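You operate a simulated robot arm through the tools that you are given. There is no shell and no other tool.

You run a simulated robot arm. Do the job below in one go: nothing can be reset, and whatever is moved stays where it is left.

Task
Aim the jet named on the rig sheet at the sheet's line.
Fine: selector to OFF, spray with the white plunger, turn that jet's knob alone, spray again; the last spot covers the line.

The check looks at the end state, three seconds after you hand in, the way a careful person would. Anything else that was tipped, shoved, dropped, spilled or broken makes it a failure. A push-on lid holds only when it is set on centred and level and pressed home; a screw cap is set on level and turned clockwise until tight. Flat cloth is picked up by pressing the open fingertips on it (5 to 10 N) and closing them slowly along it; thin cloth reads only 2 to 8 mm in the jaws.

Robot
A 6-joint arm with a two-finger parallel gripper, fixed in place. Base frame: the origin is on the floor under the middle of its stand, x ahead of it, y to its left, z up; the work surface is at about z = 88. Lengths are in cm, angles in degrees, forces in N, time in s.
With the tool pointing down near the work surface it reaches from about 26 to 66 cm from the base axis. Its first joint turns from -66.0 to 66.0 degrees. Payload 2.9 kg.
Tool frame: the origin (TCP) lies between the finger pads and is the grasp point; the fingertips stand 3 cm ahead of it; z points along the fingers, y is the line along which they close. Largest opening 11 cm; finger width 2, thickness 1; the body of the gripper, 4.8 by 11.2 cm, starts 5.5 cm behind the TCP.
Orientation is that of the tool frame in the base frame, as a unit quaternion [w, x, y, z]. With the fingers straight down and closing along the base's y, the tool's x points along the base's -x, its y along +y and its z along -z.

Tools
- The arm moves only by the tool servo_tool. Its argument "deltas" is a list of rows, each a list of 7 numbers: the turn, a rotation vector about the tool's x, y, z in degrees, then the shift along the tool's x, y, z in m, then the gripper command, from -1 (shut) to 1 (fully open), values between in proportion. In form: [[ax, ay, az, dx, dy, dz, hand], ...]. A call has 1 to 20 rows; each row shifts and turns the commanded pose from where the row before left it, along the tool's axes as they then stand. Rows are played at 5 a second. More than 5 cm and 8.6 degrees between two rows, or a gripper value outside its range, and nothing of the call is played. Where a pose cannot be reached the arm comes as near as it can. A force on the tool above 60 N (or 10 N above the force at the start of the call, whichever is more), or a blocked arm, ends the call early, and 0.2 s more pass. Each finger travels about 10.8 cm/s and halts on what it meets, pressing with about 44 N; the grip force reading is that of the motor and also rises with nothing between the fingers. The clock runs only during rows and for 0.2 s after the last one: add rows that do not move to give the fingers time. The reply holds the time, the measured pose of the TCP, the force on the tool along the base axes, the opening and the grip force, in the units named above and with some noise, with the torque about the TCP (base axes, N m) and any sound that the robot's microphone picked up, and new pictures: "pictures" is both (left out), scene, wrist or none.
- Cameras (640 x 400 px; columns grow to the right, rows downward): "scene" is fixed at [7.49, 42.93, 139.15]; the picture's right is [-0.79, -0.61, 0.00], its down [-0.31, 0.39, -0.87] and it looks along [0.53, -0.68, -0.50] (base axes); focal length 313 px, centre (320, 200). "wrist" rides on the gripper at [7.2, 1.7, -10.3] in the tool frame; the picture's right is [-0.23, 0.97, 0.00], its down [-0.76, -0.18, -0.62] and it looks along [-0.61, -0.14, 0.78] (tool axes); focal length 222 px, centre (320, 200). There is no depth. A picture from a camera that has moved, and an enlarged one, comes with that camera's place and axes in the base frame and with its lens.
- close_up(camera, box): a new picture of the part [left, top, right, bottom] of that camera's present view, enlarged. It takes no simulated time.
- finish_job(): hands the job in; it is judged then, once.

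Nothing tells you positions but the pictures and the camera data. Unless the task says otherwise, let go and move clear before handing in.

The tools are called after "Emit:" by a JSON object that holds its "fn" and its "kwargs". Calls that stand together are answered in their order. servo_tool: Moves the arm, as the interface text tells. Its arguments: {"type":"object","properties":{"deltas":{"type":"array","items":{"type":"array","items":{"type":"number"}}},"pictures":{"type":"string","enum":["both","scene","wrist","none"]}},"required":["deltas"]} The other tools are called the same way: close_up (camera, box) takes an enlarged picture of a part of a camera's view; finish_job () hands the job in.

At the start:

```text
t: 0.0
tcp_pos: [38.75, -18.16, 115.36]
tool_rot: [-0.001, 0.0, 1.0, 0.0]
ft_force: [1.1, 0.3, 0.1]
torque: [0.0, 0.02, 0.03]
finger_gap: 10.98
finger_force: 0.2
```

scene: 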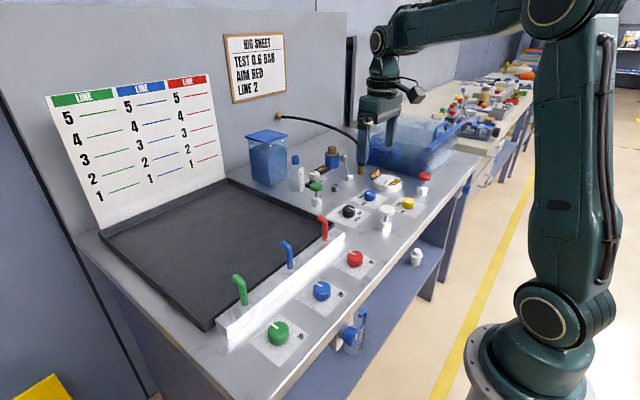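
wrist: 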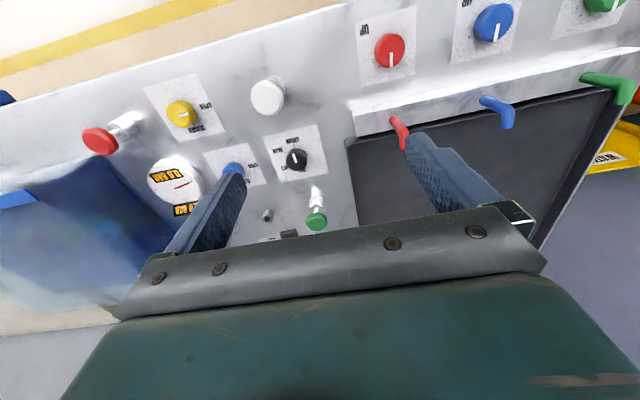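

I see a rig with a chart board with green/blue/red columns, three jets with knobs, a black selector, a white plunger and a rig sheet (TEST 0.6 BAR, AIM RED, LINE 2). I'll zoom in on the sheet and the controls first.

Emit:
{"fn": "close_up", "kwargs": {"camera": "scene", "box": [210, 20, 300, 110]}}

Emit:
{"fn": "close_up", "kwargs": {"camera": "scene", "box": [280, 130, 450, 240]}}

Emit:
{"fn": "close_up", "kwargs": {"camera": "scene", "box": [230, 200, 420, 360]}}

Emit:
{"fn": "close_up", "kwargs": {"camera": "wrist", "box": [80, 60, 360, 235]}}

Emit:
{"fn": "close_up", "kwargs": {"camera": "wrist", "box": [330, 0, 640, 170]}}

Emit:
{"fn": "close_up", "kwargs": {"camera": "scene", "box": [40, 60, 240, 240]}}

```text
4.44 times, centred on (255, 65) of scene
camera zoom: at [7.49, 42.93, 139.15], right [-0.79, -0.61, 0.0], down [-0.31, 0.39, -0.87], along [0.53, -0.68, -0.5], focal length 1392 px, centre (609, 800)
```

zoom: 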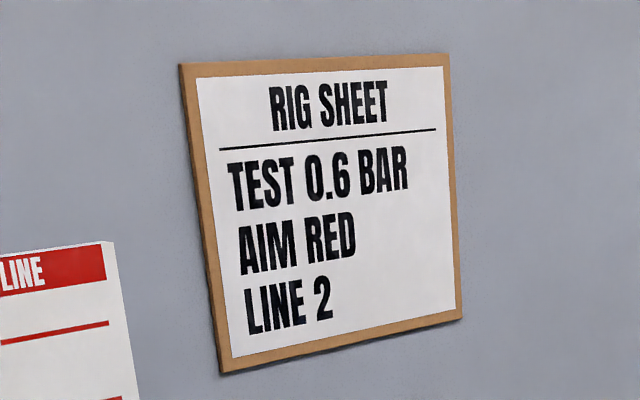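

```text
3.64 times, centred on (365, 185) of scene
camera zoom: at [7.49, 42.93, 139.15], right [-0.79, -0.61, 0.0], down [-0.31, 0.39, -0.87], along [0.53, -0.68, -0.5], focal length 1139 px, centre (156, 254)
```

zoom: 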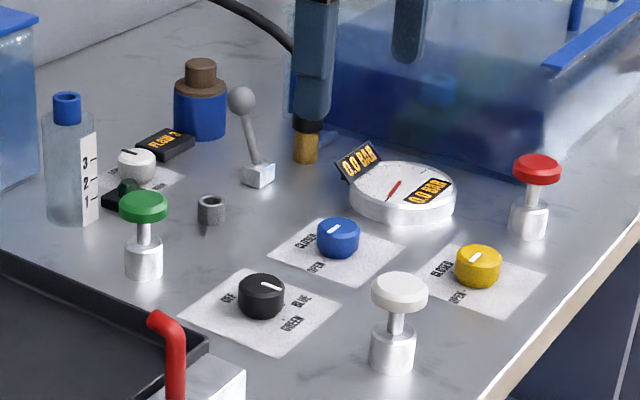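

```text
2.50 times, centred on (325, 280) of scene
camera zoom: at [7.49, 42.93, 139.15], right [-0.79, -0.61, 0.0], down [-0.31, 0.39, -0.87], along [0.53, -0.68, -0.5], focal length 783 px, centre (308, 0)
```

zoom: 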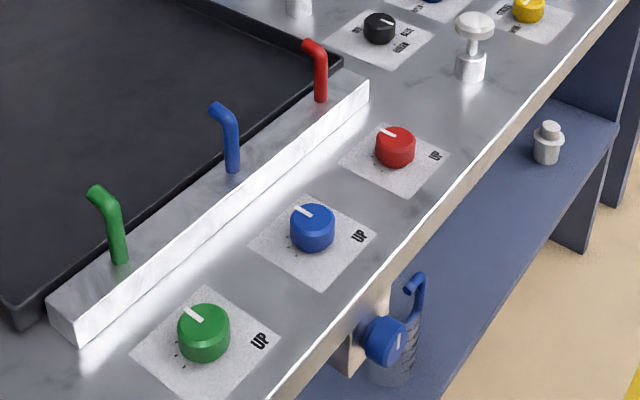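

```text
2.29 times, centred on (220, 148) of wrist
camera zoom: at [31.49, -16.55, 125.85], right [0.23, 0.97, 0.0], down [0.76, -0.18, 0.62], along [0.61, -0.14, -0.78], focal length 508 px, centre (549, 320)
```

zoom: 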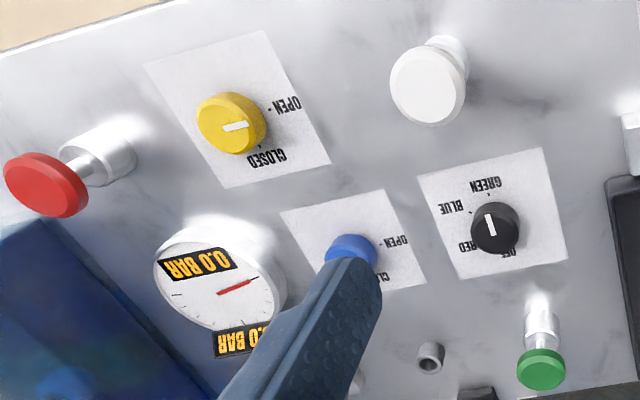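

```text
2.06 times, centred on (485, 85) of wrist
camera zoom: at [31.49, -16.55, 125.85], right [0.23, 0.97, 0.0], down [0.76, -0.18, 0.62], along [0.61, -0.14, -0.78], focal length 459 px, centre (-21, 437)
```

zoom: 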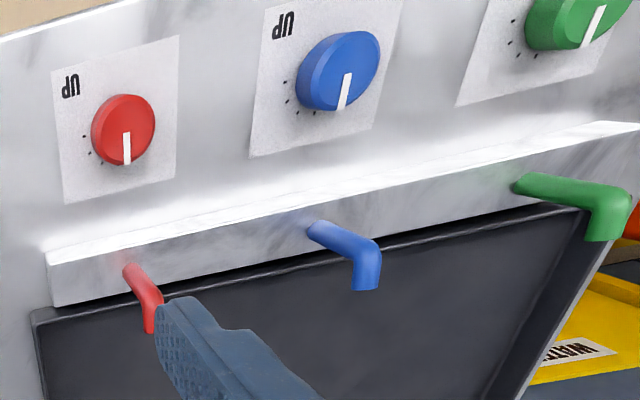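

```text
2.22 times, centred on (140, 150) of scene
camera zoom: at [7.49, 42.93, 139.15], right [-0.79, -0.61, 0.0], down [-0.31, 0.39, -0.87], along [0.53, -0.68, -0.5], focal length 696 px, centre (720, 311)
```

zoom: 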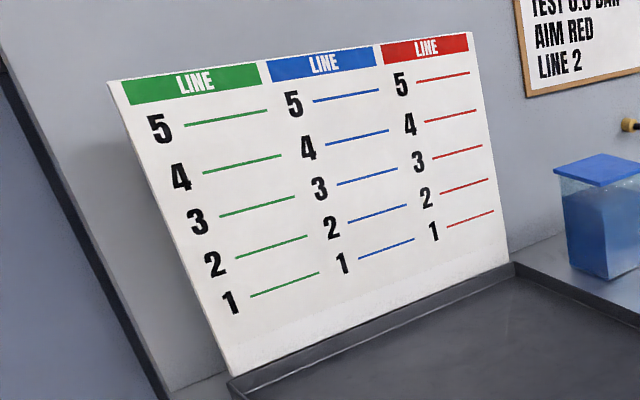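

The sheet says AIM RED, LINE 2. I take the selector to be at about (49.3, -25.2), the white plunger at (37.3, -25.3) and the red knob at (36.5, -8). I'll zoom tighter on the selector, red knob and red lines to read the pointers.

Emit:
{"fn": "close_up", "kwargs": {"camera": "scene", "box": [325, 195, 373, 230]}}

Emit:
{"fn": "close_up", "kwargs": {"camera": "wrist", "box": [255, 115, 340, 190]}}

Emit:
{"fn": "close_up", "kwargs": {"camera": "wrist", "box": [345, 0, 425, 90]}}

Emit:
{"fn": "close_up", "kwargs": {"camera": "scene", "box": [160, 70, 230, 180]}}

```text
11.43 times, centred on (349, 212) of scene
camera zoom: at [7.49, 42.93, 139.15], right [-0.79, -0.61, 0.0], down [-0.31, 0.39, -0.87], along [0.53, -0.68, -0.5], focal length 3579 px, centre (-11, 57)
```

zoom: 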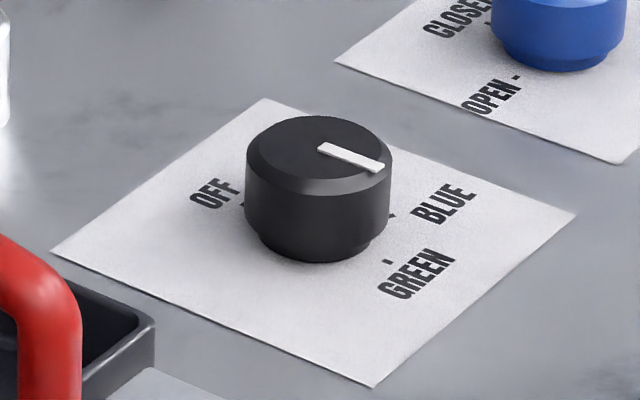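

```text
5.33 times, centred on (298, 152) of wrist
camera zoom: at [31.49, -16.55, 125.85], right [0.23, 0.97, 0.0], down [0.76, -0.18, 0.62], along [0.61, -0.14, -0.78], focal length 1185 px, centre (440, 453)
```

zoom: 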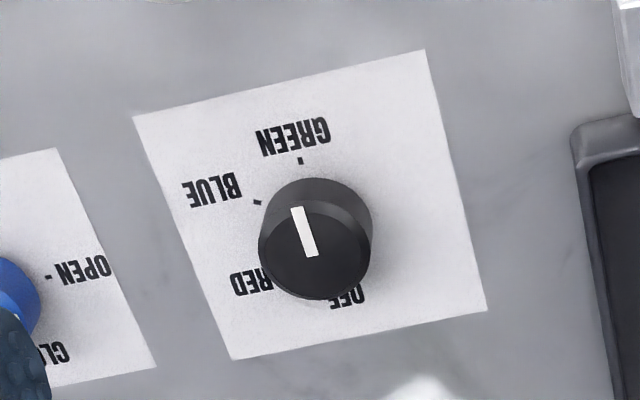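

```text
4.44 times, centred on (385, 45) of wrist
camera zoom: at [31.49, -16.55, 125.85], right [0.23, 0.97, 0.0], down [0.76, -0.18, 0.62], along [0.61, -0.14, -0.78], focal length 987 px, centre (31, 889)
```

zoom: 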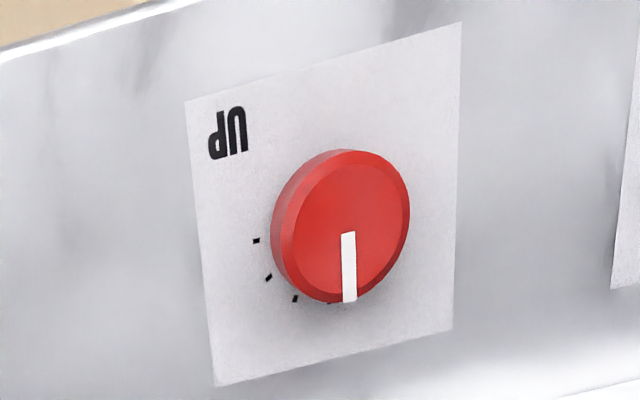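

```text
3.64 times, centred on (195, 125) of scene
camera zoom: at [7.49, 42.93, 139.15], right [-0.79, -0.61, 0.0], down [-0.31, 0.39, -0.87], along [0.53, -0.68, -0.5], focal length 1139 px, centre (774, 473)
```

zoom: 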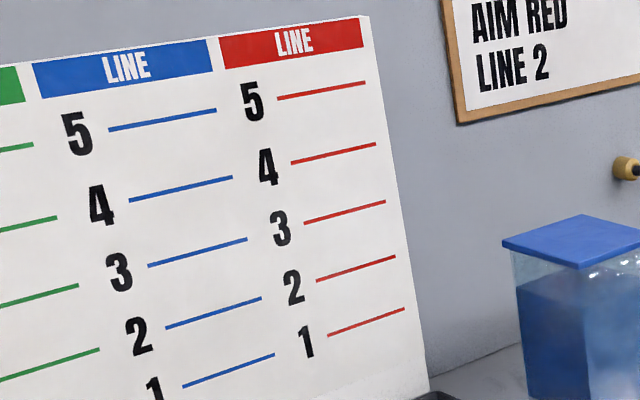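

The selector points at GREEN (toward the robot), and OFF lies at 180°, going counter-clockwise through BLUE and RED. I'll move above the selector with the gripper partly open and check the alignment.

Emit:
{"fn": "servo_tool", "kwargs": {"deltas": [[0, 0, 0, -0.0138, -0.0086, 0.0188, 0.3], [0, 0, 0, -0.0138, -0.0086, 0.0188, 0.3], [0, 0, 0, -0.0138, -0.0086, 0.0188, 0.3], [0, 0, 0, -0.0138, -0.0086, 0.0188, 0.3], [0, 0, 0, -0.0138, -0.0086, 0.0188, 0.3], [0, 0, 0, -0.0138, -0.0086, 0.0188, 0.3], [0, 0, 0, -0.0138, -0.0086, 0.0188, 0.3], [0, 0, 0, -0.0138, -0.0086, 0.0188, 0.3], [0, 0, 0, 0, 0, 0, 0.3]], "pictures": "both"}}

```text
t: 2.0
tcp_pos: [49.68, -25.1, 100.15]
tool_rot: [0.0, 0.0, 1.0, 0.0]
ft_force: [-0.4, 1.0, -0.8]
torque: [0.01, -0.03, -0.03]
finger_gap: 7.18
finger_force: 0.1
camera wrist: at [42.53, -23.44, 110.67], right [0.23, 0.97, 0.0], down [0.76, -0.18, 0.62], along [0.61, -0.14, -0.78], focal length 222 px, centre (320, 200)
```

scene: 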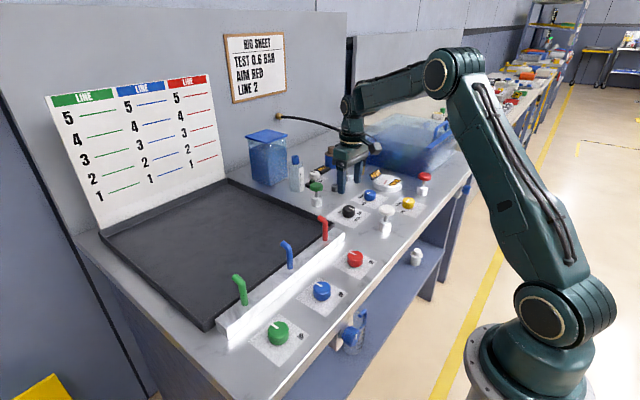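
wrist: 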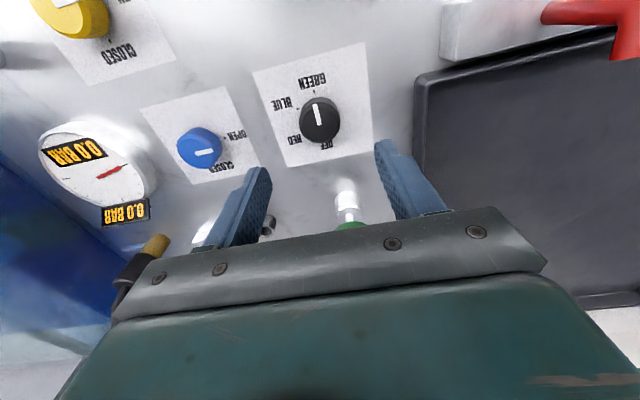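

The selector knob sits right below the TCP at about (49.7, -25.1). I'll yaw the gripper 45° clockwise and come down part of the way.

Emit:
{"fn": "servo_tool", "kwargs": {"deltas": [[0, 0, 7.5, 0, 0, 0.007, 0.2], [0, 0, 7.5, 0, 0, 0.007, 0.2], [0, 0, 7.5, 0, 0, 0.007, 0.2], [0, 0, 7.5, 0, 0, 0.007, 0.2], [0, 0, 7.5, 0, 0, 0.007, 0.2], [0, 0, 7.5, 0, 0, 0.007, 0.2], [0, 0, 0, 0, 0, 0.01, 0.2], [0, 0, 0, 0, 0, 0.0, 0.2]], "pictures": "both"}}

Emit:
{"fn": "close_up", "kwargs": {"camera": "scene", "box": [310, 150, 400, 240]}}

```text
t: 3.8
tcp_pos: [49.92, -25.02, 95.28]
tool_rot: [0.001, 0.383, 0.924, 0.0]
ft_force: [-0.4, -0.1, 0.2]
torque: [-0.04, -0.01, 0.04]
finger_gap: 6.6
finger_force: 0.0
camera wrist: at [45.96, -18.73, 105.67], right [0.85, 0.53, 0.0], down [0.41, -0.66, 0.62], along [0.33, -0.53, -0.78], focal length 222 px, centre (320, 200)
```

scene: 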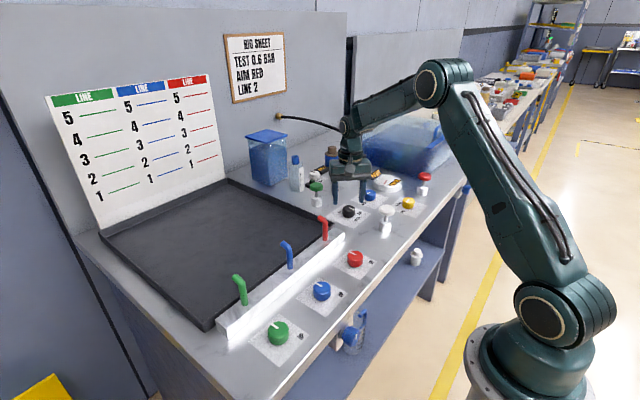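
wrist: 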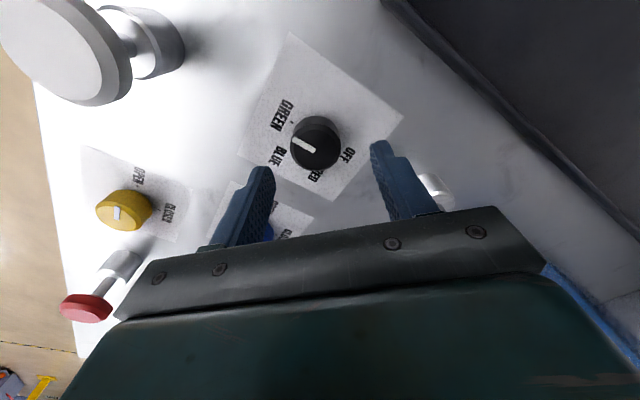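

```text
4.44 times, centred on (355, 195) of scene
camera zoom: at [7.49, 42.93, 139.15], right [-0.79, -0.61, 0.0], down [-0.31, 0.39, -0.87], along [0.53, -0.68, -0.5], focal length 1392 px, centre (164, 222)
```

zoom: 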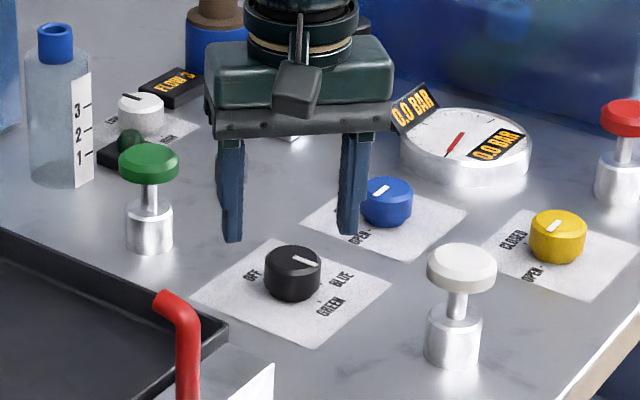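

The fingers straddle the knob. I'll trim the position slightly, lower so the pads flank the knob, and close on it.

Emit:
{"fn": "servo_tool", "kwargs": {"deltas": [[0, 0, 0, 0.0007, -0.002, 0.01, 0.2], [0, 0, 0, 0, 0, 0.01, 0.2], [0, 0, 0, 0, 0, 0.008, 0.2], [0, 0, 0, 0, 0, 0.006, 0.2], [0, 0, 0, 0, 0, 0, 0.0], [0, 0, 0, 0, 0, 0, -0.2], [0, 0, 0, 0, 0, 0, -0.35], [0, 0, 0, 0, 0, 0, -0.5], [0, 0, 0, 0, 0, 0, -0.7], [0, 0, 0, 0, 0, 0, -1], [0, 0, 0, 0, 0, 0, -1]], "pictures": "both"}}

Emit:
{"fn": "close_up", "kwargs": {"camera": "scene", "box": [310, 150, 400, 240]}}

```text
t: 6.2
tcp_pos: [49.6, -25.22, 91.73]
tool_rot: [0.001, 0.382, 0.924, 0.0]
ft_force: [-0.5, -1.3, -2.4]
torque: [0.27, -0.34, 0.03]
finger_gap: 3.75
finger_force: 45.3
camera wrist: at [45.7, -18.89, 102.19], right [0.85, 0.53, 0.0], down [0.41, -0.66, 0.62], along [0.33, -0.53, -0.78], focal length 222 px, centre (320, 200)
```

scene: 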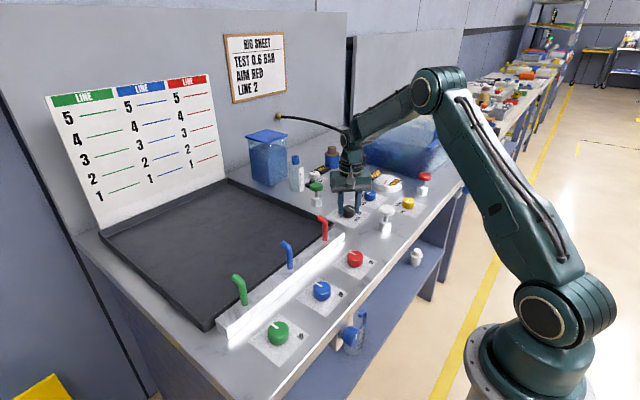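
wrist: 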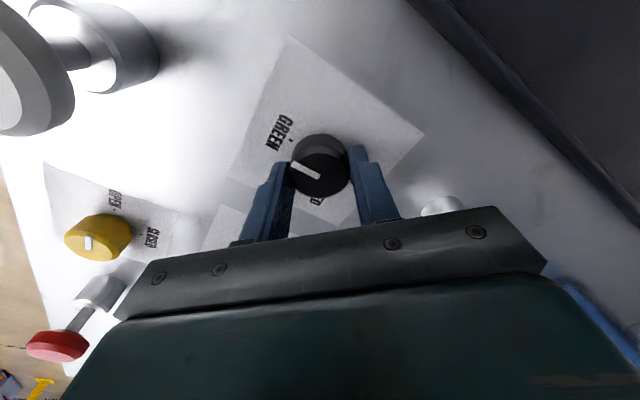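

```text
4.44 times, centred on (355, 195) of scene
camera zoom: at [7.48, 42.93, 139.15], right [-0.79, -0.61, 0.0], down [-0.31, 0.39, -0.87], along [0.53, -0.68, -0.5], focal length 1392 px, centre (164, 222)
```

zoom: 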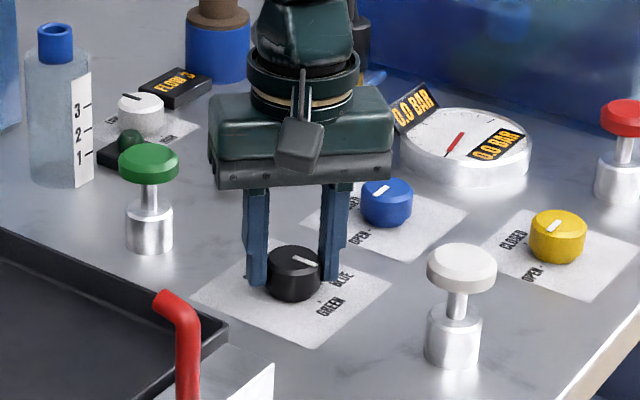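

The knob is gripped (gap 3.75 cm, little side force). I'll turn 90° counter-clockwise seen from above.

Emit:
{"fn": "servo_tool", "kwargs": {"deltas": [[0, 0, -6, 0, 0, 0, -1], [0, 0, -6, 0, 0, 0, -1], [0, 0, -6, 0, 0, 0, -1], [0, 0, -6, 0, 0, 0, -1], [0, 0, -6, 0, 0, 0, -1], [0, 0, -6, 0, 0, 0, -1], [0, 0, -6, 0, 0, 0, -1], [0, 0, -6, 0, 0, 0, -1], [0, 0, -6, 0, 0, 0, -1], [0, 0, -6, 0, 0, 0, -1], [0, 0, -6, 0, 0, 0, -1], [0, 0, -6, 0, 0, 0, -1], [0, 0, -6, 0, 0, 0, -1], [0, 0, -6, 0, 0, 0, -1], [0, 0, -6, 0, 0, 0, -1], [0, 0, 0, 0, 0, 0, -1]], "pictures": "both"}}

Emit:
{"fn": "close_up", "kwargs": {"camera": "scene", "box": [310, 150, 400, 240]}}

```text
t: 9.6
tcp_pos: [49.61, -24.95, 91.75]
tool_rot: [-0.001, -0.386, 0.923, 0.002]
ft_force: [6.6, 23.8, -5.5]
torque: [0.0, -0.67, 0.02]
finger_gap: 3.78
finger_force: 45.4
camera wrist: at [43.34, -29.01, 102.18], right [-0.53, 0.85, 0.0], down [0.66, 0.42, 0.62], along [0.53, 0.34, -0.78], focal length 222 px, centre (320, 200)
```

scene: 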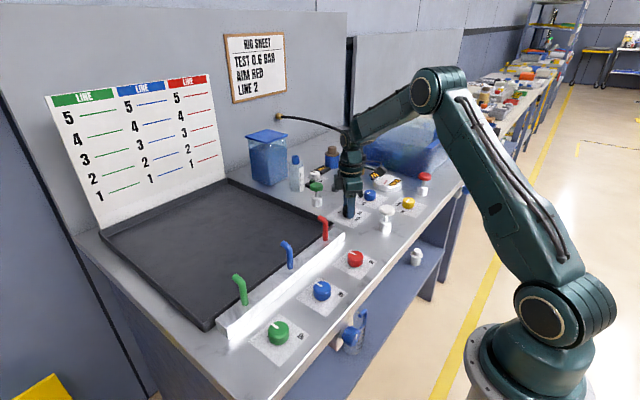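
wrist: 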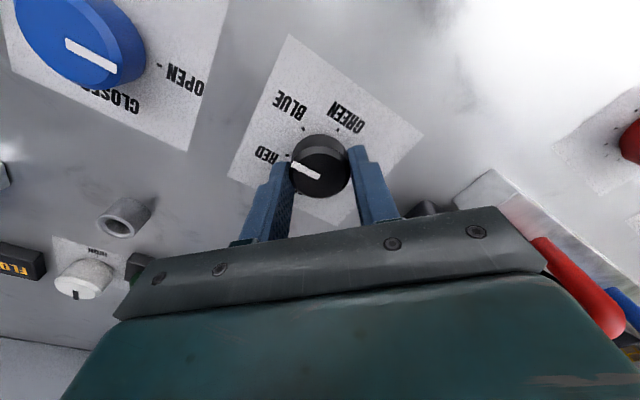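

```text
4.44 times, centred on (355, 195) of scene
camera zoom: at [7.51, 42.99, 139.13], right [-0.79, -0.61, 0.0], down [-0.31, 0.39, -0.87], along [0.53, -0.68, -0.5], focal length 1392 px, centre (164, 222)
```

zoom: 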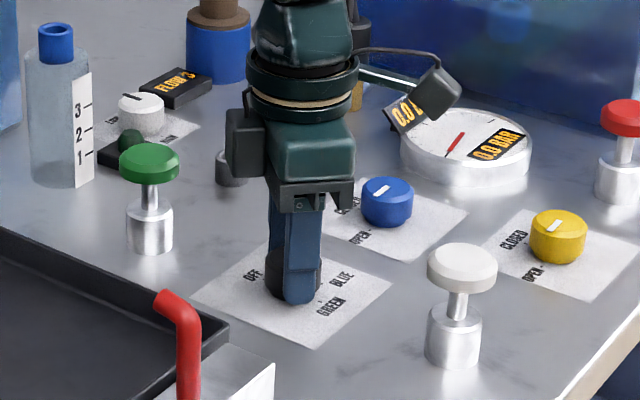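

The knob followed the gripper by 90°. I'll release, raise, yaw back and look at where the pointer rests.

Emit:
{"fn": "servo_tool", "kwargs": {"deltas": [[0, 0, 0, 0, 0, 0, -0.2], [0, 0, 0, 0, 0, 0, 0.0], [0, 0, 0, 0, 0, 0, 0.2], [0, 0, 0, 0, 0, -0.015, 0.2], [0, 0, 0, 0, 0, -0.02, 0.2], [0, 0, 7.5, 0, 0, 0, 0.2], [0, 0, 7.5, 0, 0, 0, 0.2], [0, 0, 7.5, 0, 0, 0, 0.2], [0, 0, 7.5, 0, 0, 0, 0.2], [0, 0, 7.5, 0, 0, 0, 0.2], [0, 0, 7.5, 0, 0, 0, 0.2], [0, 0, 7.5, 0, 0, 0, 0.2], [0, 0, 7.5, 0, 0, 0, 0.2], [0, 0, 7.5, 0, 0, 0, 0.2], [0, 0, 7.5, 0, 0, 0, 0.2], [0, 0, 7.5, 0, 0, 0, 0.2], [0, 0, 7.5, 0, 0, 0, 0.2], [0, 0, 0, 0, 0, 0, 0.2]], "pictures": "both"}}

Emit:
{"fn": "close_up", "kwargs": {"camera": "wrist", "box": [230, 20, 420, 210]}}

Emit:
{"fn": "close_up", "kwargs": {"camera": "scene", "box": [325, 180, 385, 230]}}

```text
t: 13.4
tcp_pos: [49.48, -25.03, 95.18]
tool_rot: [0.0, 0.383, 0.924, -0.001]
ft_force: [0.7, -0.6, 0.2]
torque: [0.02, -0.01, -0.03]
finger_gap: 6.59
finger_force: 0.1
camera wrist: at [45.63, -18.87, 105.71], right [0.85, 0.53, 0.0], down [0.41, -0.67, 0.62], along [0.33, -0.53, -0.78], focal length 222 px, centre (320, 200)
```

scene: 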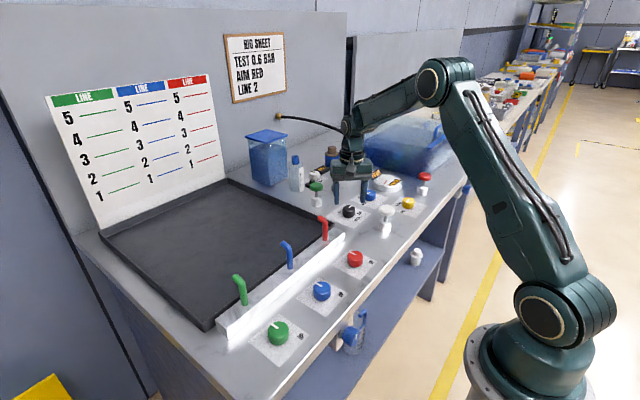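
wrist: 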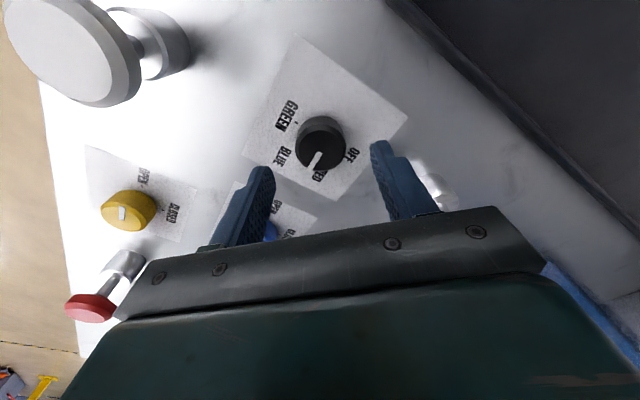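

```text
2.11 times, centred on (325, 115) of wrist
camera zoom: at [45.63, -18.87, 105.71], right [0.85, 0.53, 0.0], down [0.41, -0.67, 0.62], along [0.33, -0.53, -0.78], focal length 468 px, centre (310, 379)
```

zoom: 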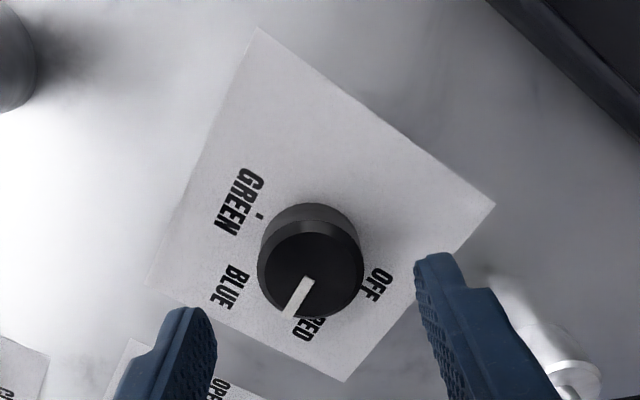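

```text
8.00 times, centred on (355, 205) of scene
camera zoom: at [7.49, 42.93, 139.15], right [-0.79, -0.61, 0.0], down [-0.31, 0.39, -0.87], along [0.53, -0.68, -0.5], focal length 2505 px, centre (40, 160)
```

zoom: 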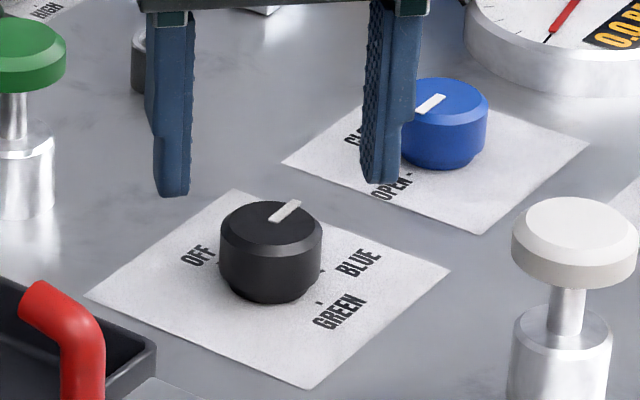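

The pointer now sits between BLUE and RED (no detent). I'll lower again, regrip and turn another ~84° toward OFF.

Emit:
{"fn": "servo_tool", "kwargs": {"deltas": [[0, 0, 0, -0.0018, 0.001, 0.01, 0.2], [0, 0, 0, 0, 0, 0.01, 0.2], [0, 0, 0, 0, 0, 0.008, 0.2], [0, 0, 0, 0, 0, 0.006, 0.2], [0, 0, 0, 0, 0, 0, 0.0], [0, 0, 0, 0, 0, 0, -0.2], [0, 0, 0, 0, 0, 0, -0.35], [0, 0, 0, 0, 0, 0, -0.5], [0, 0, 0, 0, 0, 0, -0.7], [0, 0, 0, 0, 0, 0, -1], [0, 0, 0, 0, 0, 0, -1]], "pictures": "wrist"}}

Emit:
{"fn": "servo_tool", "kwargs": {"deltas": [[0, 0, -6, 0, 0, 0, -1], [0, 0, -6, 0, 0, 0, -1], [0, 0, -6, 0, 0, 0, -1], [0, 0, -6, 0, 0, 0, -1], [0, 0, -6, 0, 0, 0, -1], [0, 0, -6, 0, 0, 0, -1], [0, 0, -6, 0, 0, 0, -1], [0, 0, -6, 0, 0, 0, -1], [0, 0, -6, 0, 0, 0, -1], [0, 0, -6, 0, 0, 0, -1], [0, 0, -6, 0, 0, 0, -1], [0, 0, -6, 0, 0, 0, -1], [0, 0, -6, 0, 0, 0, -1], [0, 0, -6, 0, 0, 0, -1], [0, 0, 0, 0, 0, 0, -1]], "pictures": "wrist"}}

```text
t: 15.8
tcp_pos: [49.69, -25.18, 91.87]
tool_rot: [0.0, 0.384, 0.923, 0.0]
ft_force: [-4.7, -5.6, -0.9]
torque: [0.12, -0.17, 0.04]
finger_gap: 3.75
finger_force: 45.5
camera wrist: at [45.79, -18.96, 102.32], right [0.85, 0.53, 0.0], down [0.41, -0.66, 0.62], along [0.33, -0.53, -0.78], focal length 222 px, centre (320, 200)
```

wrist: 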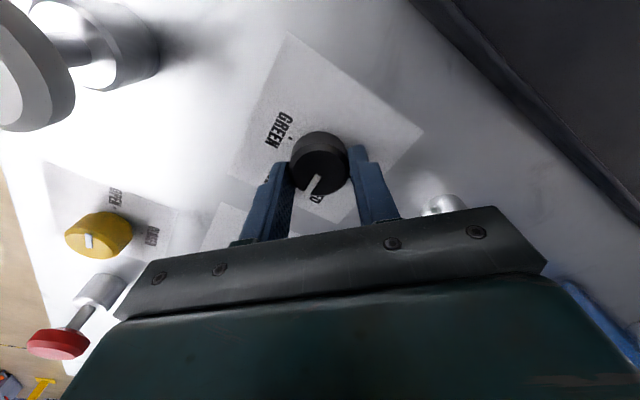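

```text
t: 19.0
tcp_pos: [49.66, -24.8, 91.92]
tool_rot: [-0.001, -0.337, 0.941, 0.003]
ft_force: [-12.4, 34.9, 15.0]
torque: [0.26, 0.23, -0.03]
finger_gap: 3.73
finger_force: 45.7
camera wrist: at [43.11, -28.29, 102.33], right [-0.44, 0.9, 0.01], down [0.7, 0.34, 0.62], along [0.55, 0.28, -0.78], focal length 222 px, centre (320, 200)
```

wrist: 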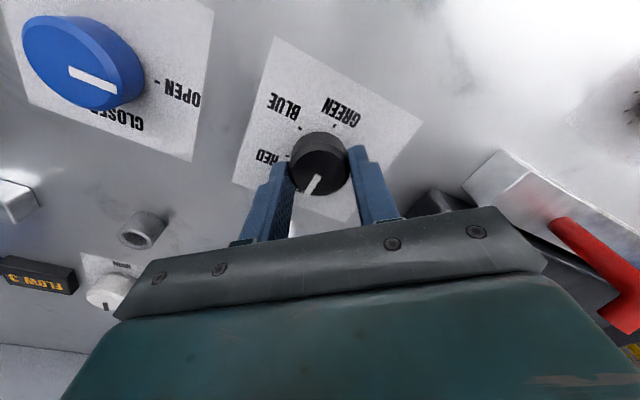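

The pointer should now be near OFF. I'll release, raise and check.

Emit:
{"fn": "servo_tool", "kwargs": {"deltas": [[0, 0, 0, 0, 0, 0, -0.2], [0, 0, 0, 0, 0, 0, 0.0], [0, 0, 0, 0, 0, 0, 0.2], [0, 0, 0, 0, 0, -0.015, 0.2], [0, 0, 0, 0, 0, -0.02, 0.2], [0, 0, 0, 0, 0, -0.02, 0.2], [0, 0, 0, 0, 0, 0, 0.2]], "pictures": "both"}}

Emit:
{"fn": "close_up", "kwargs": {"camera": "wrist", "box": [230, 20, 420, 210]}}

Emit:
{"fn": "close_up", "kwargs": {"camera": "scene", "box": [325, 180, 385, 230]}}

```text
t: 20.6
tcp_pos: [49.78, -25.17, 97.36]
tool_rot: [0.0, -0.334, 0.943, -0.001]
ft_force: [0.3, 0.5, -0.6]
torque: [0.02, 0.02, 0.03]
finger_gap: 6.61
finger_force: 0.0
camera wrist: at [43.15, -28.48, 107.83], right [-0.44, 0.9, 0.0], down [0.7, 0.34, 0.62], along [0.56, 0.27, -0.78], focal length 222 px, centre (320, 200)
```

scene: 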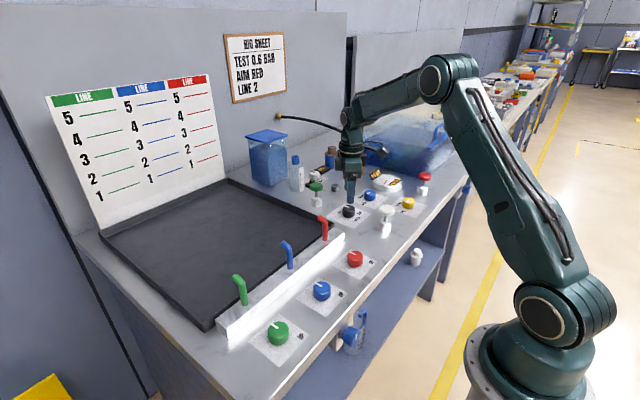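
wrist: 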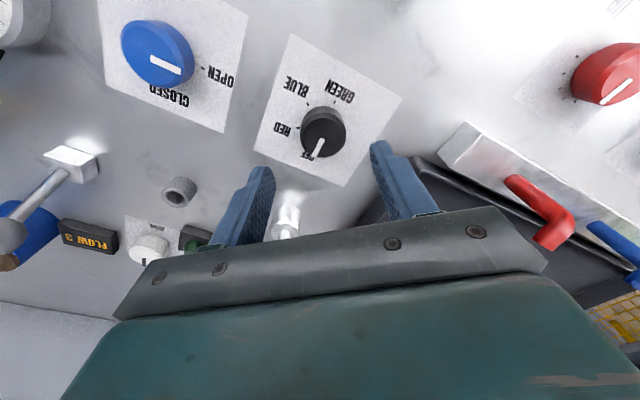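

```text
2.11 times, centred on (325, 115) of wrist
camera zoom: at [43.15, -28.48, 107.83], right [-0.44, 0.9, 0.0], down [0.7, 0.34, 0.62], along [0.56, 0.27, -0.78], focal length 468 px, centre (310, 379)
```

zoom: 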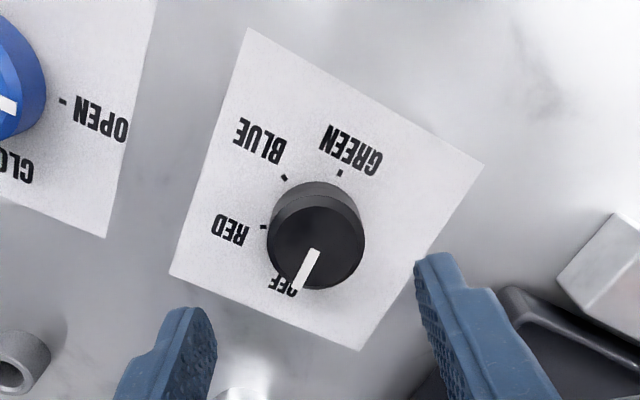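

```text
8.00 times, centred on (355, 205) of scene
camera zoom: at [7.49, 42.93, 139.15], right [-0.79, -0.61, 0.0], down [-0.31, 0.39, -0.87], along [0.53, -0.68, -0.5], focal length 2505 px, centre (40, 160)
```

zoom: 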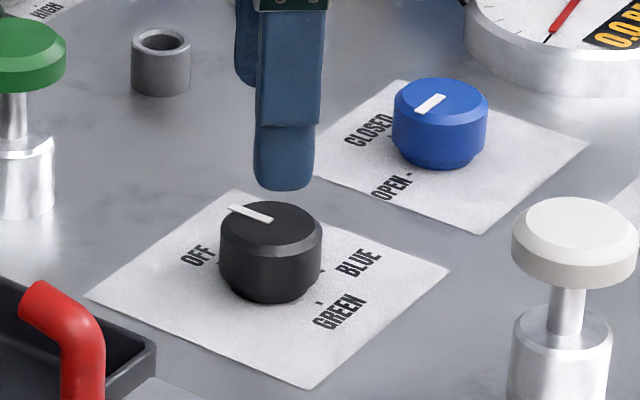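

The pointer looks to be at OFF. I'll zoom in more to verify the angle.

Emit:
{"fn": "close_up", "kwargs": {"camera": "scene", "box": [325, 195, 373, 230]}}

Emit:
{"fn": "close_up", "kwargs": {"camera": "wrist", "box": [280, 80, 370, 170]}}

```text
11.43 times, centred on (349, 212) of scene
camera zoom: at [7.49, 42.93, 139.15], right [-0.79, -0.61, 0.0], down [-0.31, 0.39, -0.87], along [0.53, -0.68, -0.5], focal length 3579 px, centre (-11, 57)
```

zoom: 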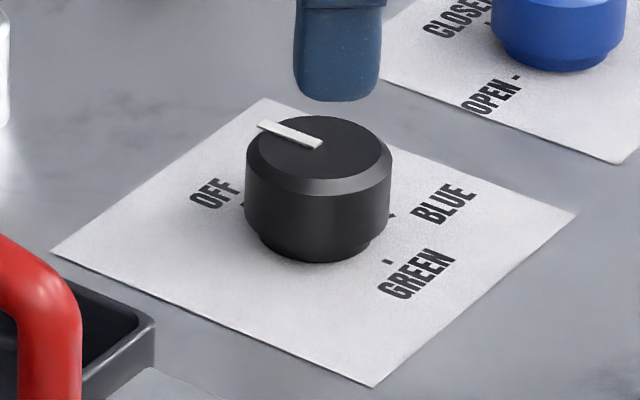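

```text
4.44 times, centred on (325, 125) of wrist
camera zoom: at [43.15, -28.48, 107.83], right [-0.44, 0.9, 0.0], down [0.7, 0.34, 0.62], along [0.56, 0.27, -0.78], focal length 987 px, centre (298, 533)
```

zoom: 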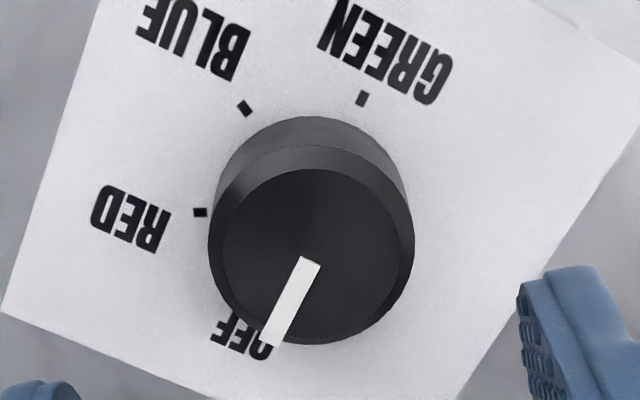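

The pointer is exactly opposite to its start, so the selector is at OFF. Next I'll square up the gripper, close it and hover over the white plunger.

Emit:
{"fn": "servo_tool", "kwargs": {"deltas": [[0, 0, 6.5, 0, 0, -0.007, -0.2], [0, 0, 6.5, 0, 0, -0.007, -0.6], [0, 0, 6.5, 0, 0, -0.007, -1], [0, 0, 6.5, 0, 0, -0.007, -1], [0, 0, 6.5, 0, 0, -0.005, -1], [0, 0, 6.5, 0, 0, 0, -1], [0, 0, 0, 0.025, 0, 0, -1], [0, 0, 0, 0.025, 0, 0, -1], [0, 0, 0, 0.025, 0, 0, -1], [0, 0, 0, 0.025, 0, 0, -1], [0, 0, 0, 0.0235, -0.001, 0, -1], [0, 0, 0, 0, 0, 0, -1]], "pictures": "both"}}

Emit:
{"fn": "close_up", "kwargs": {"camera": "scene", "box": [340, 160, 430, 250]}}

```text
t: 23.2
tcp_pos: [37.31, -25.49, 100.57]
tool_rot: [0.0, 0.001, 1.0, 0.0]
ft_force: [-1.1, -0.4, 0.4]
torque: [0.01, 0.01, -0.03]
finger_gap: 0.0
finger_force: 37.3
camera wrist: at [30.19, -23.75, 111.05], right [0.23, 0.97, 0.0], down [0.76, -0.18, 0.62], along [0.61, -0.14, -0.78], focal length 222 px, centre (320, 200)
```

scene: 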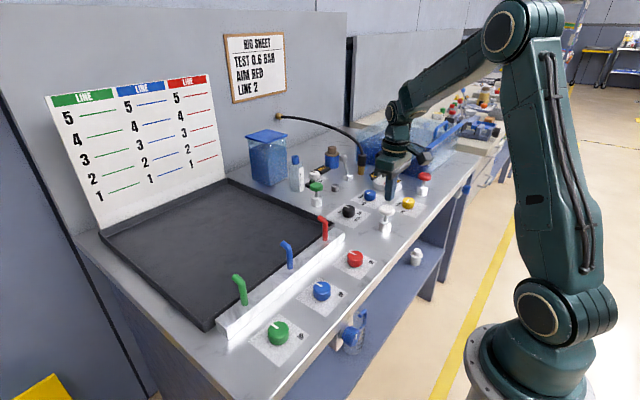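
wrist: 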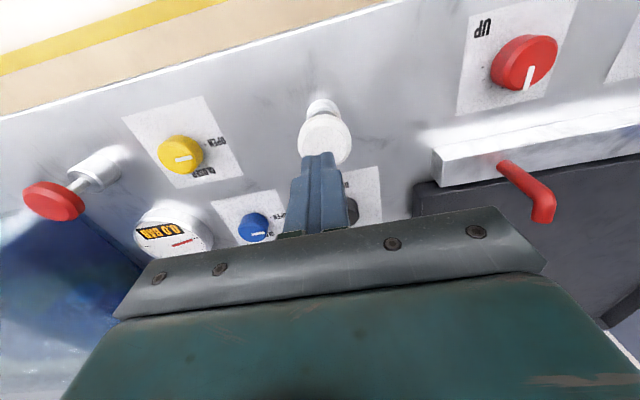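

```text
4.44 times, centred on (385, 205) of scene
camera zoom: at [7.49, 42.93, 139.15], right [-0.79, -0.61, 0.0], down [-0.31, 0.39, -0.87], along [0.53, -0.68, -0.5], focal length 1392 px, centre (31, 178)
```

zoom: 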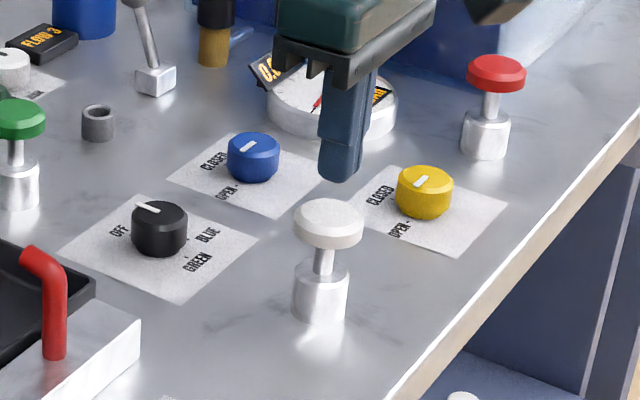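

The closed fingertips are just above the plunger cap (about (37.2, -25.0), top near z = 95). I'll trim in y and press down gently while watching the force.

Emit:
{"fn": "servo_tool", "kwargs": {"deltas": [[0, 0, 0, 0.001, 0.0045, 0.01, -1], [0, 0, 0, 0, 0, 0.01, -1], [0, 0, 0, 0, 0, 0.004, -1], [0, 0, 0, 0, 0, 0.003, -1], [0, 0, 0, 0, 0, 0, -1]], "pictures": "both"}}

Emit:
{"fn": "close_up", "kwargs": {"camera": "scene", "box": [340, 160, 430, 250]}}

```text
t: 24.4
tcp_pos: [37.28, -24.85, 98.09]
tool_rot: [0.0, 0.0, 1.0, 0.0]
ft_force: [0.9, -0.1, 0.2]
torque: [0.02, 0.02, 0.0]
finger_gap: 0.0
finger_force: 37.8
camera wrist: at [30.1, -23.28, 108.45], right [0.23, 0.97, 0.0], down [0.76, -0.18, 0.62], along [0.61, -0.14, -0.78], focal length 222 px, centre (320, 200)
```

scene: 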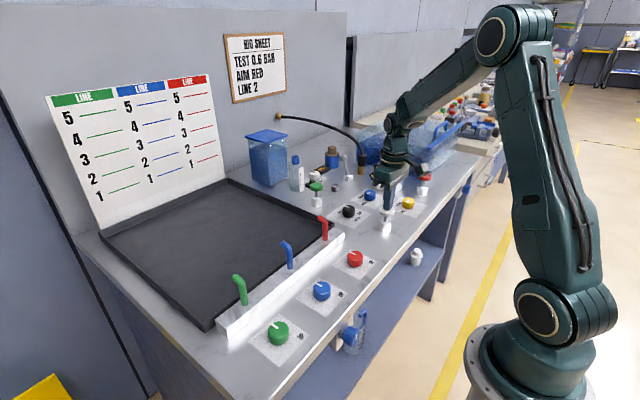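
wrist: 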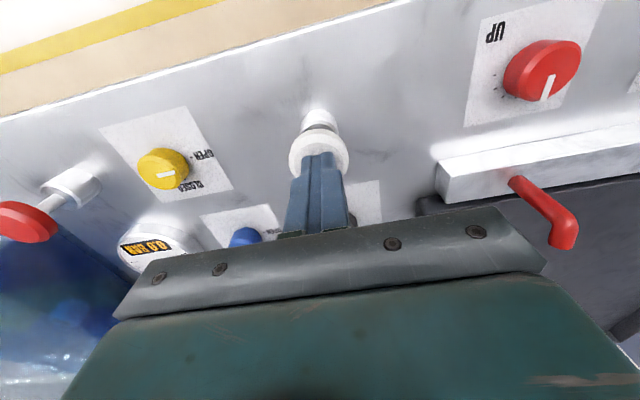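

```text
4.44 times, centred on (385, 205) of scene
camera zoom: at [7.49, 42.93, 139.15], right [-0.79, -0.61, 0.0], down [-0.31, 0.39, -0.87], along [0.53, -0.68, -0.5], focal length 1392 px, centre (31, 178)
```

zoom: 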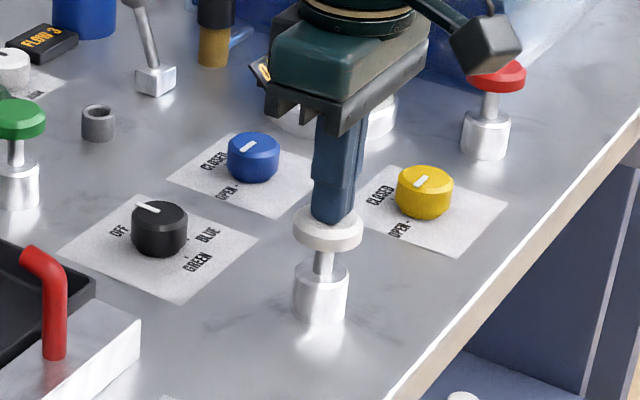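

The tip is about touching the cap. Now I'll press down in small steps.

Emit:
{"fn": "servo_tool", "kwargs": {"deltas": [[0, 0, 0, 0, 0, 0.003, -1], [0, 0, 0, 0, 0, 0.003, -1], [0, 0, 0, 0, 0, 0.003, -1], [0, 0, 0, 0, 0, 0, -1]], "pictures": "both"}}

Emit:
{"fn": "close_up", "kwargs": {"camera": "scene", "box": [340, 160, 430, 250]}}

Emit:
{"fn": "close_up", "kwargs": {"camera": "scene", "box": [40, 60, 240, 240]}}

```text
t: 25.4
tcp_pos: [37.26, -24.86, 97.11]
tool_rot: [0.0, 0.0, 1.0, 0.0]
ft_force: [0.3, -1.6, 3.5]
torque: [-0.04, 0.05, 0.05]
finger_gap: 0.0
finger_force: 37.3
camera wrist: at [30.08, -23.22, 107.52], right [0.23, 0.97, 0.0], down [0.76, -0.18, 0.62], along [0.61, -0.14, -0.78], focal length 222 px, centre (320, 200)
```

scene: 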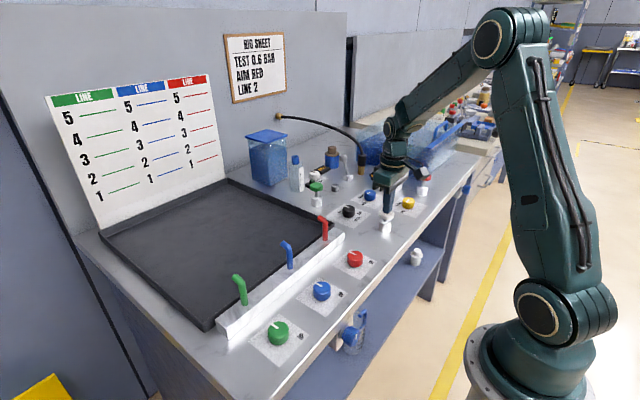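
wrist: 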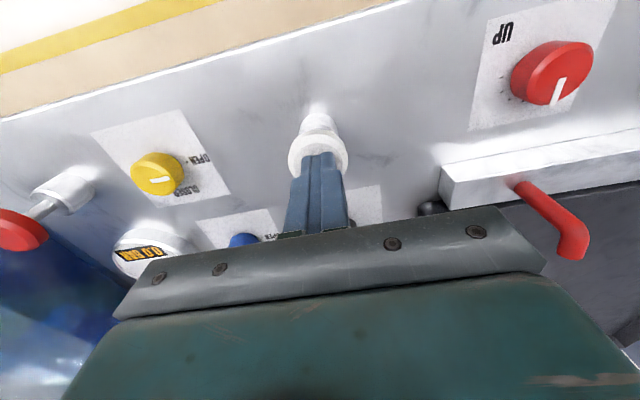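

```text
4.44 times, centred on (385, 205) of scene
camera zoom: at [7.49, 42.93, 139.15], right [-0.79, -0.61, 0.0], down [-0.31, 0.39, -0.87], along [0.53, -0.68, -0.5], focal length 1392 px, centre (31, 178)
```

zoom: 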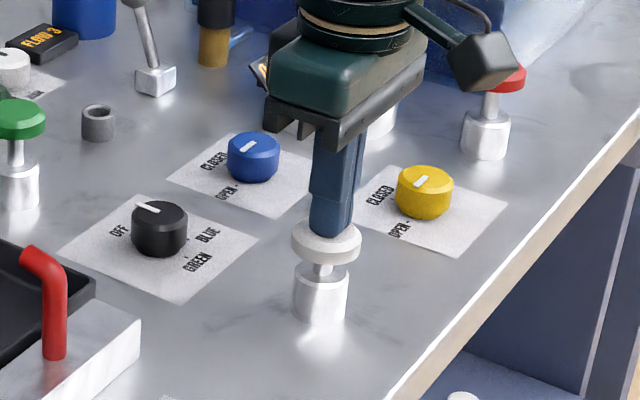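

```text
2.22 times, centred on (140, 150) of scene
camera zoom: at [7.49, 42.93, 139.15], right [-0.79, -0.61, 0.0], down [-0.31, 0.39, -0.87], along [0.53, -0.68, -0.5], focal length 696 px, centre (720, 311)
```

zoom: 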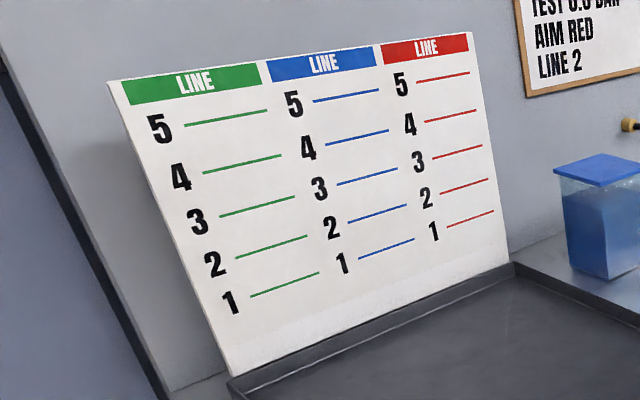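

The plunger is moving down with only about 3.5 N. I'll keep pressing to its stop.

Emit:
{"fn": "servo_tool", "kwargs": {"deltas": [[0, 0, 0, 0, 0, 0.003, -1], [0, 0, 0, 0, 0, 0.003, -1], [0, 0, 0, 0, 0, 0.002, -1], [0, 0, 0, 0, 0, 0, -1]], "pictures": "both"}}

Emit:
{"fn": "close_up", "kwargs": {"camera": "scene", "box": [340, 160, 430, 250]}}

Emit:
{"fn": "close_up", "kwargs": {"camera": "scene", "box": [40, 60, 240, 240]}}

```text
t: 26.4
tcp_pos: [37.34, -24.76, 96.37]
tool_rot: [0.0, 0.0, 1.0, 0.0]
ft_force: [0.3, 1.5, 5.0]
torque: [0.06, -0.06, -0.02]
finger_gap: 0.0
finger_force: 37.6
heard: click
camera wrist: at [30.09, -23.24, 106.75], right [0.23, 0.97, 0.0], down [0.76, -0.18, 0.62], along [0.61, -0.14, -0.78], focal length 222 px, centre (320, 200)
```

scene: 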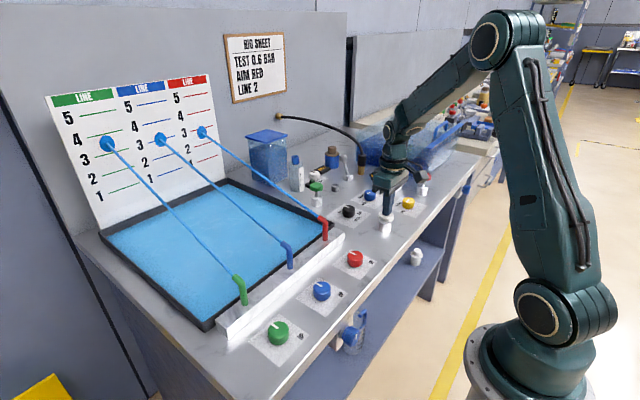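
wrist: 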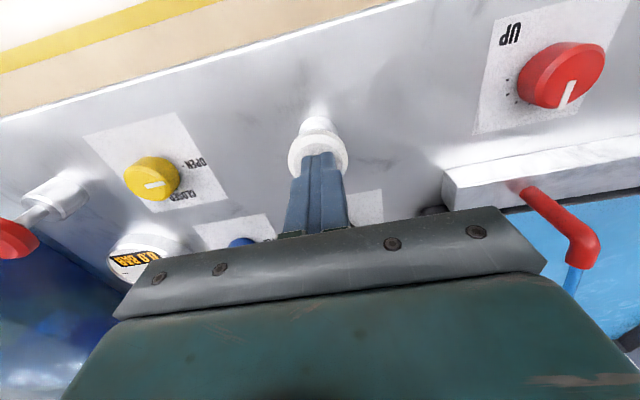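

```text
4.44 times, centred on (385, 205) of scene
camera zoom: at [7.48, 42.94, 139.14], right [-0.79, -0.61, 0.0], down [-0.31, 0.39, -0.87], along [0.53, -0.68, -0.5], focal length 1392 px, centre (31, 178)
```

zoom: 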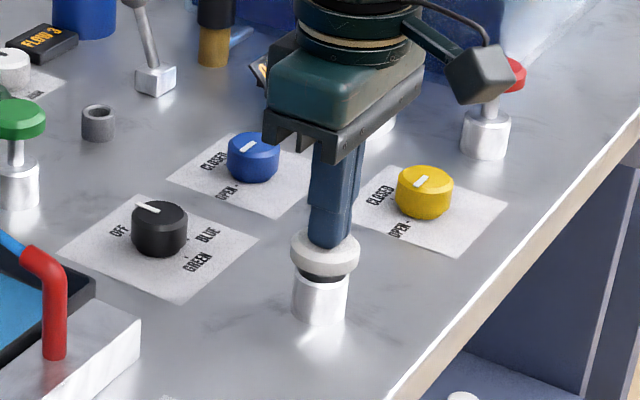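

```text
2.22 times, centred on (140, 150) of scene
camera zoom: at [7.48, 42.94, 139.14], right [-0.79, -0.61, 0.0], down [-0.31, 0.39, -0.87], along [0.53, -0.68, -0.5], focal length 696 px, centre (720, 311)
```

zoom: 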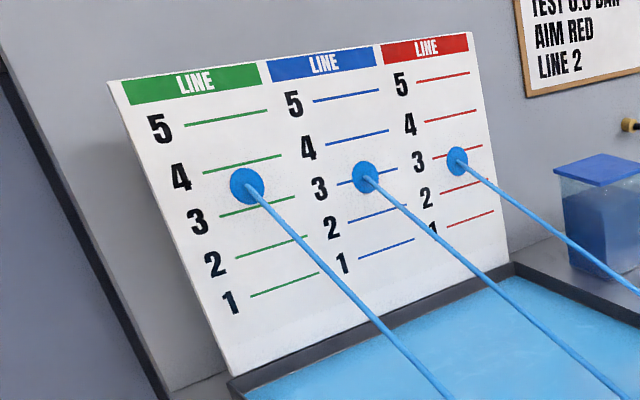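

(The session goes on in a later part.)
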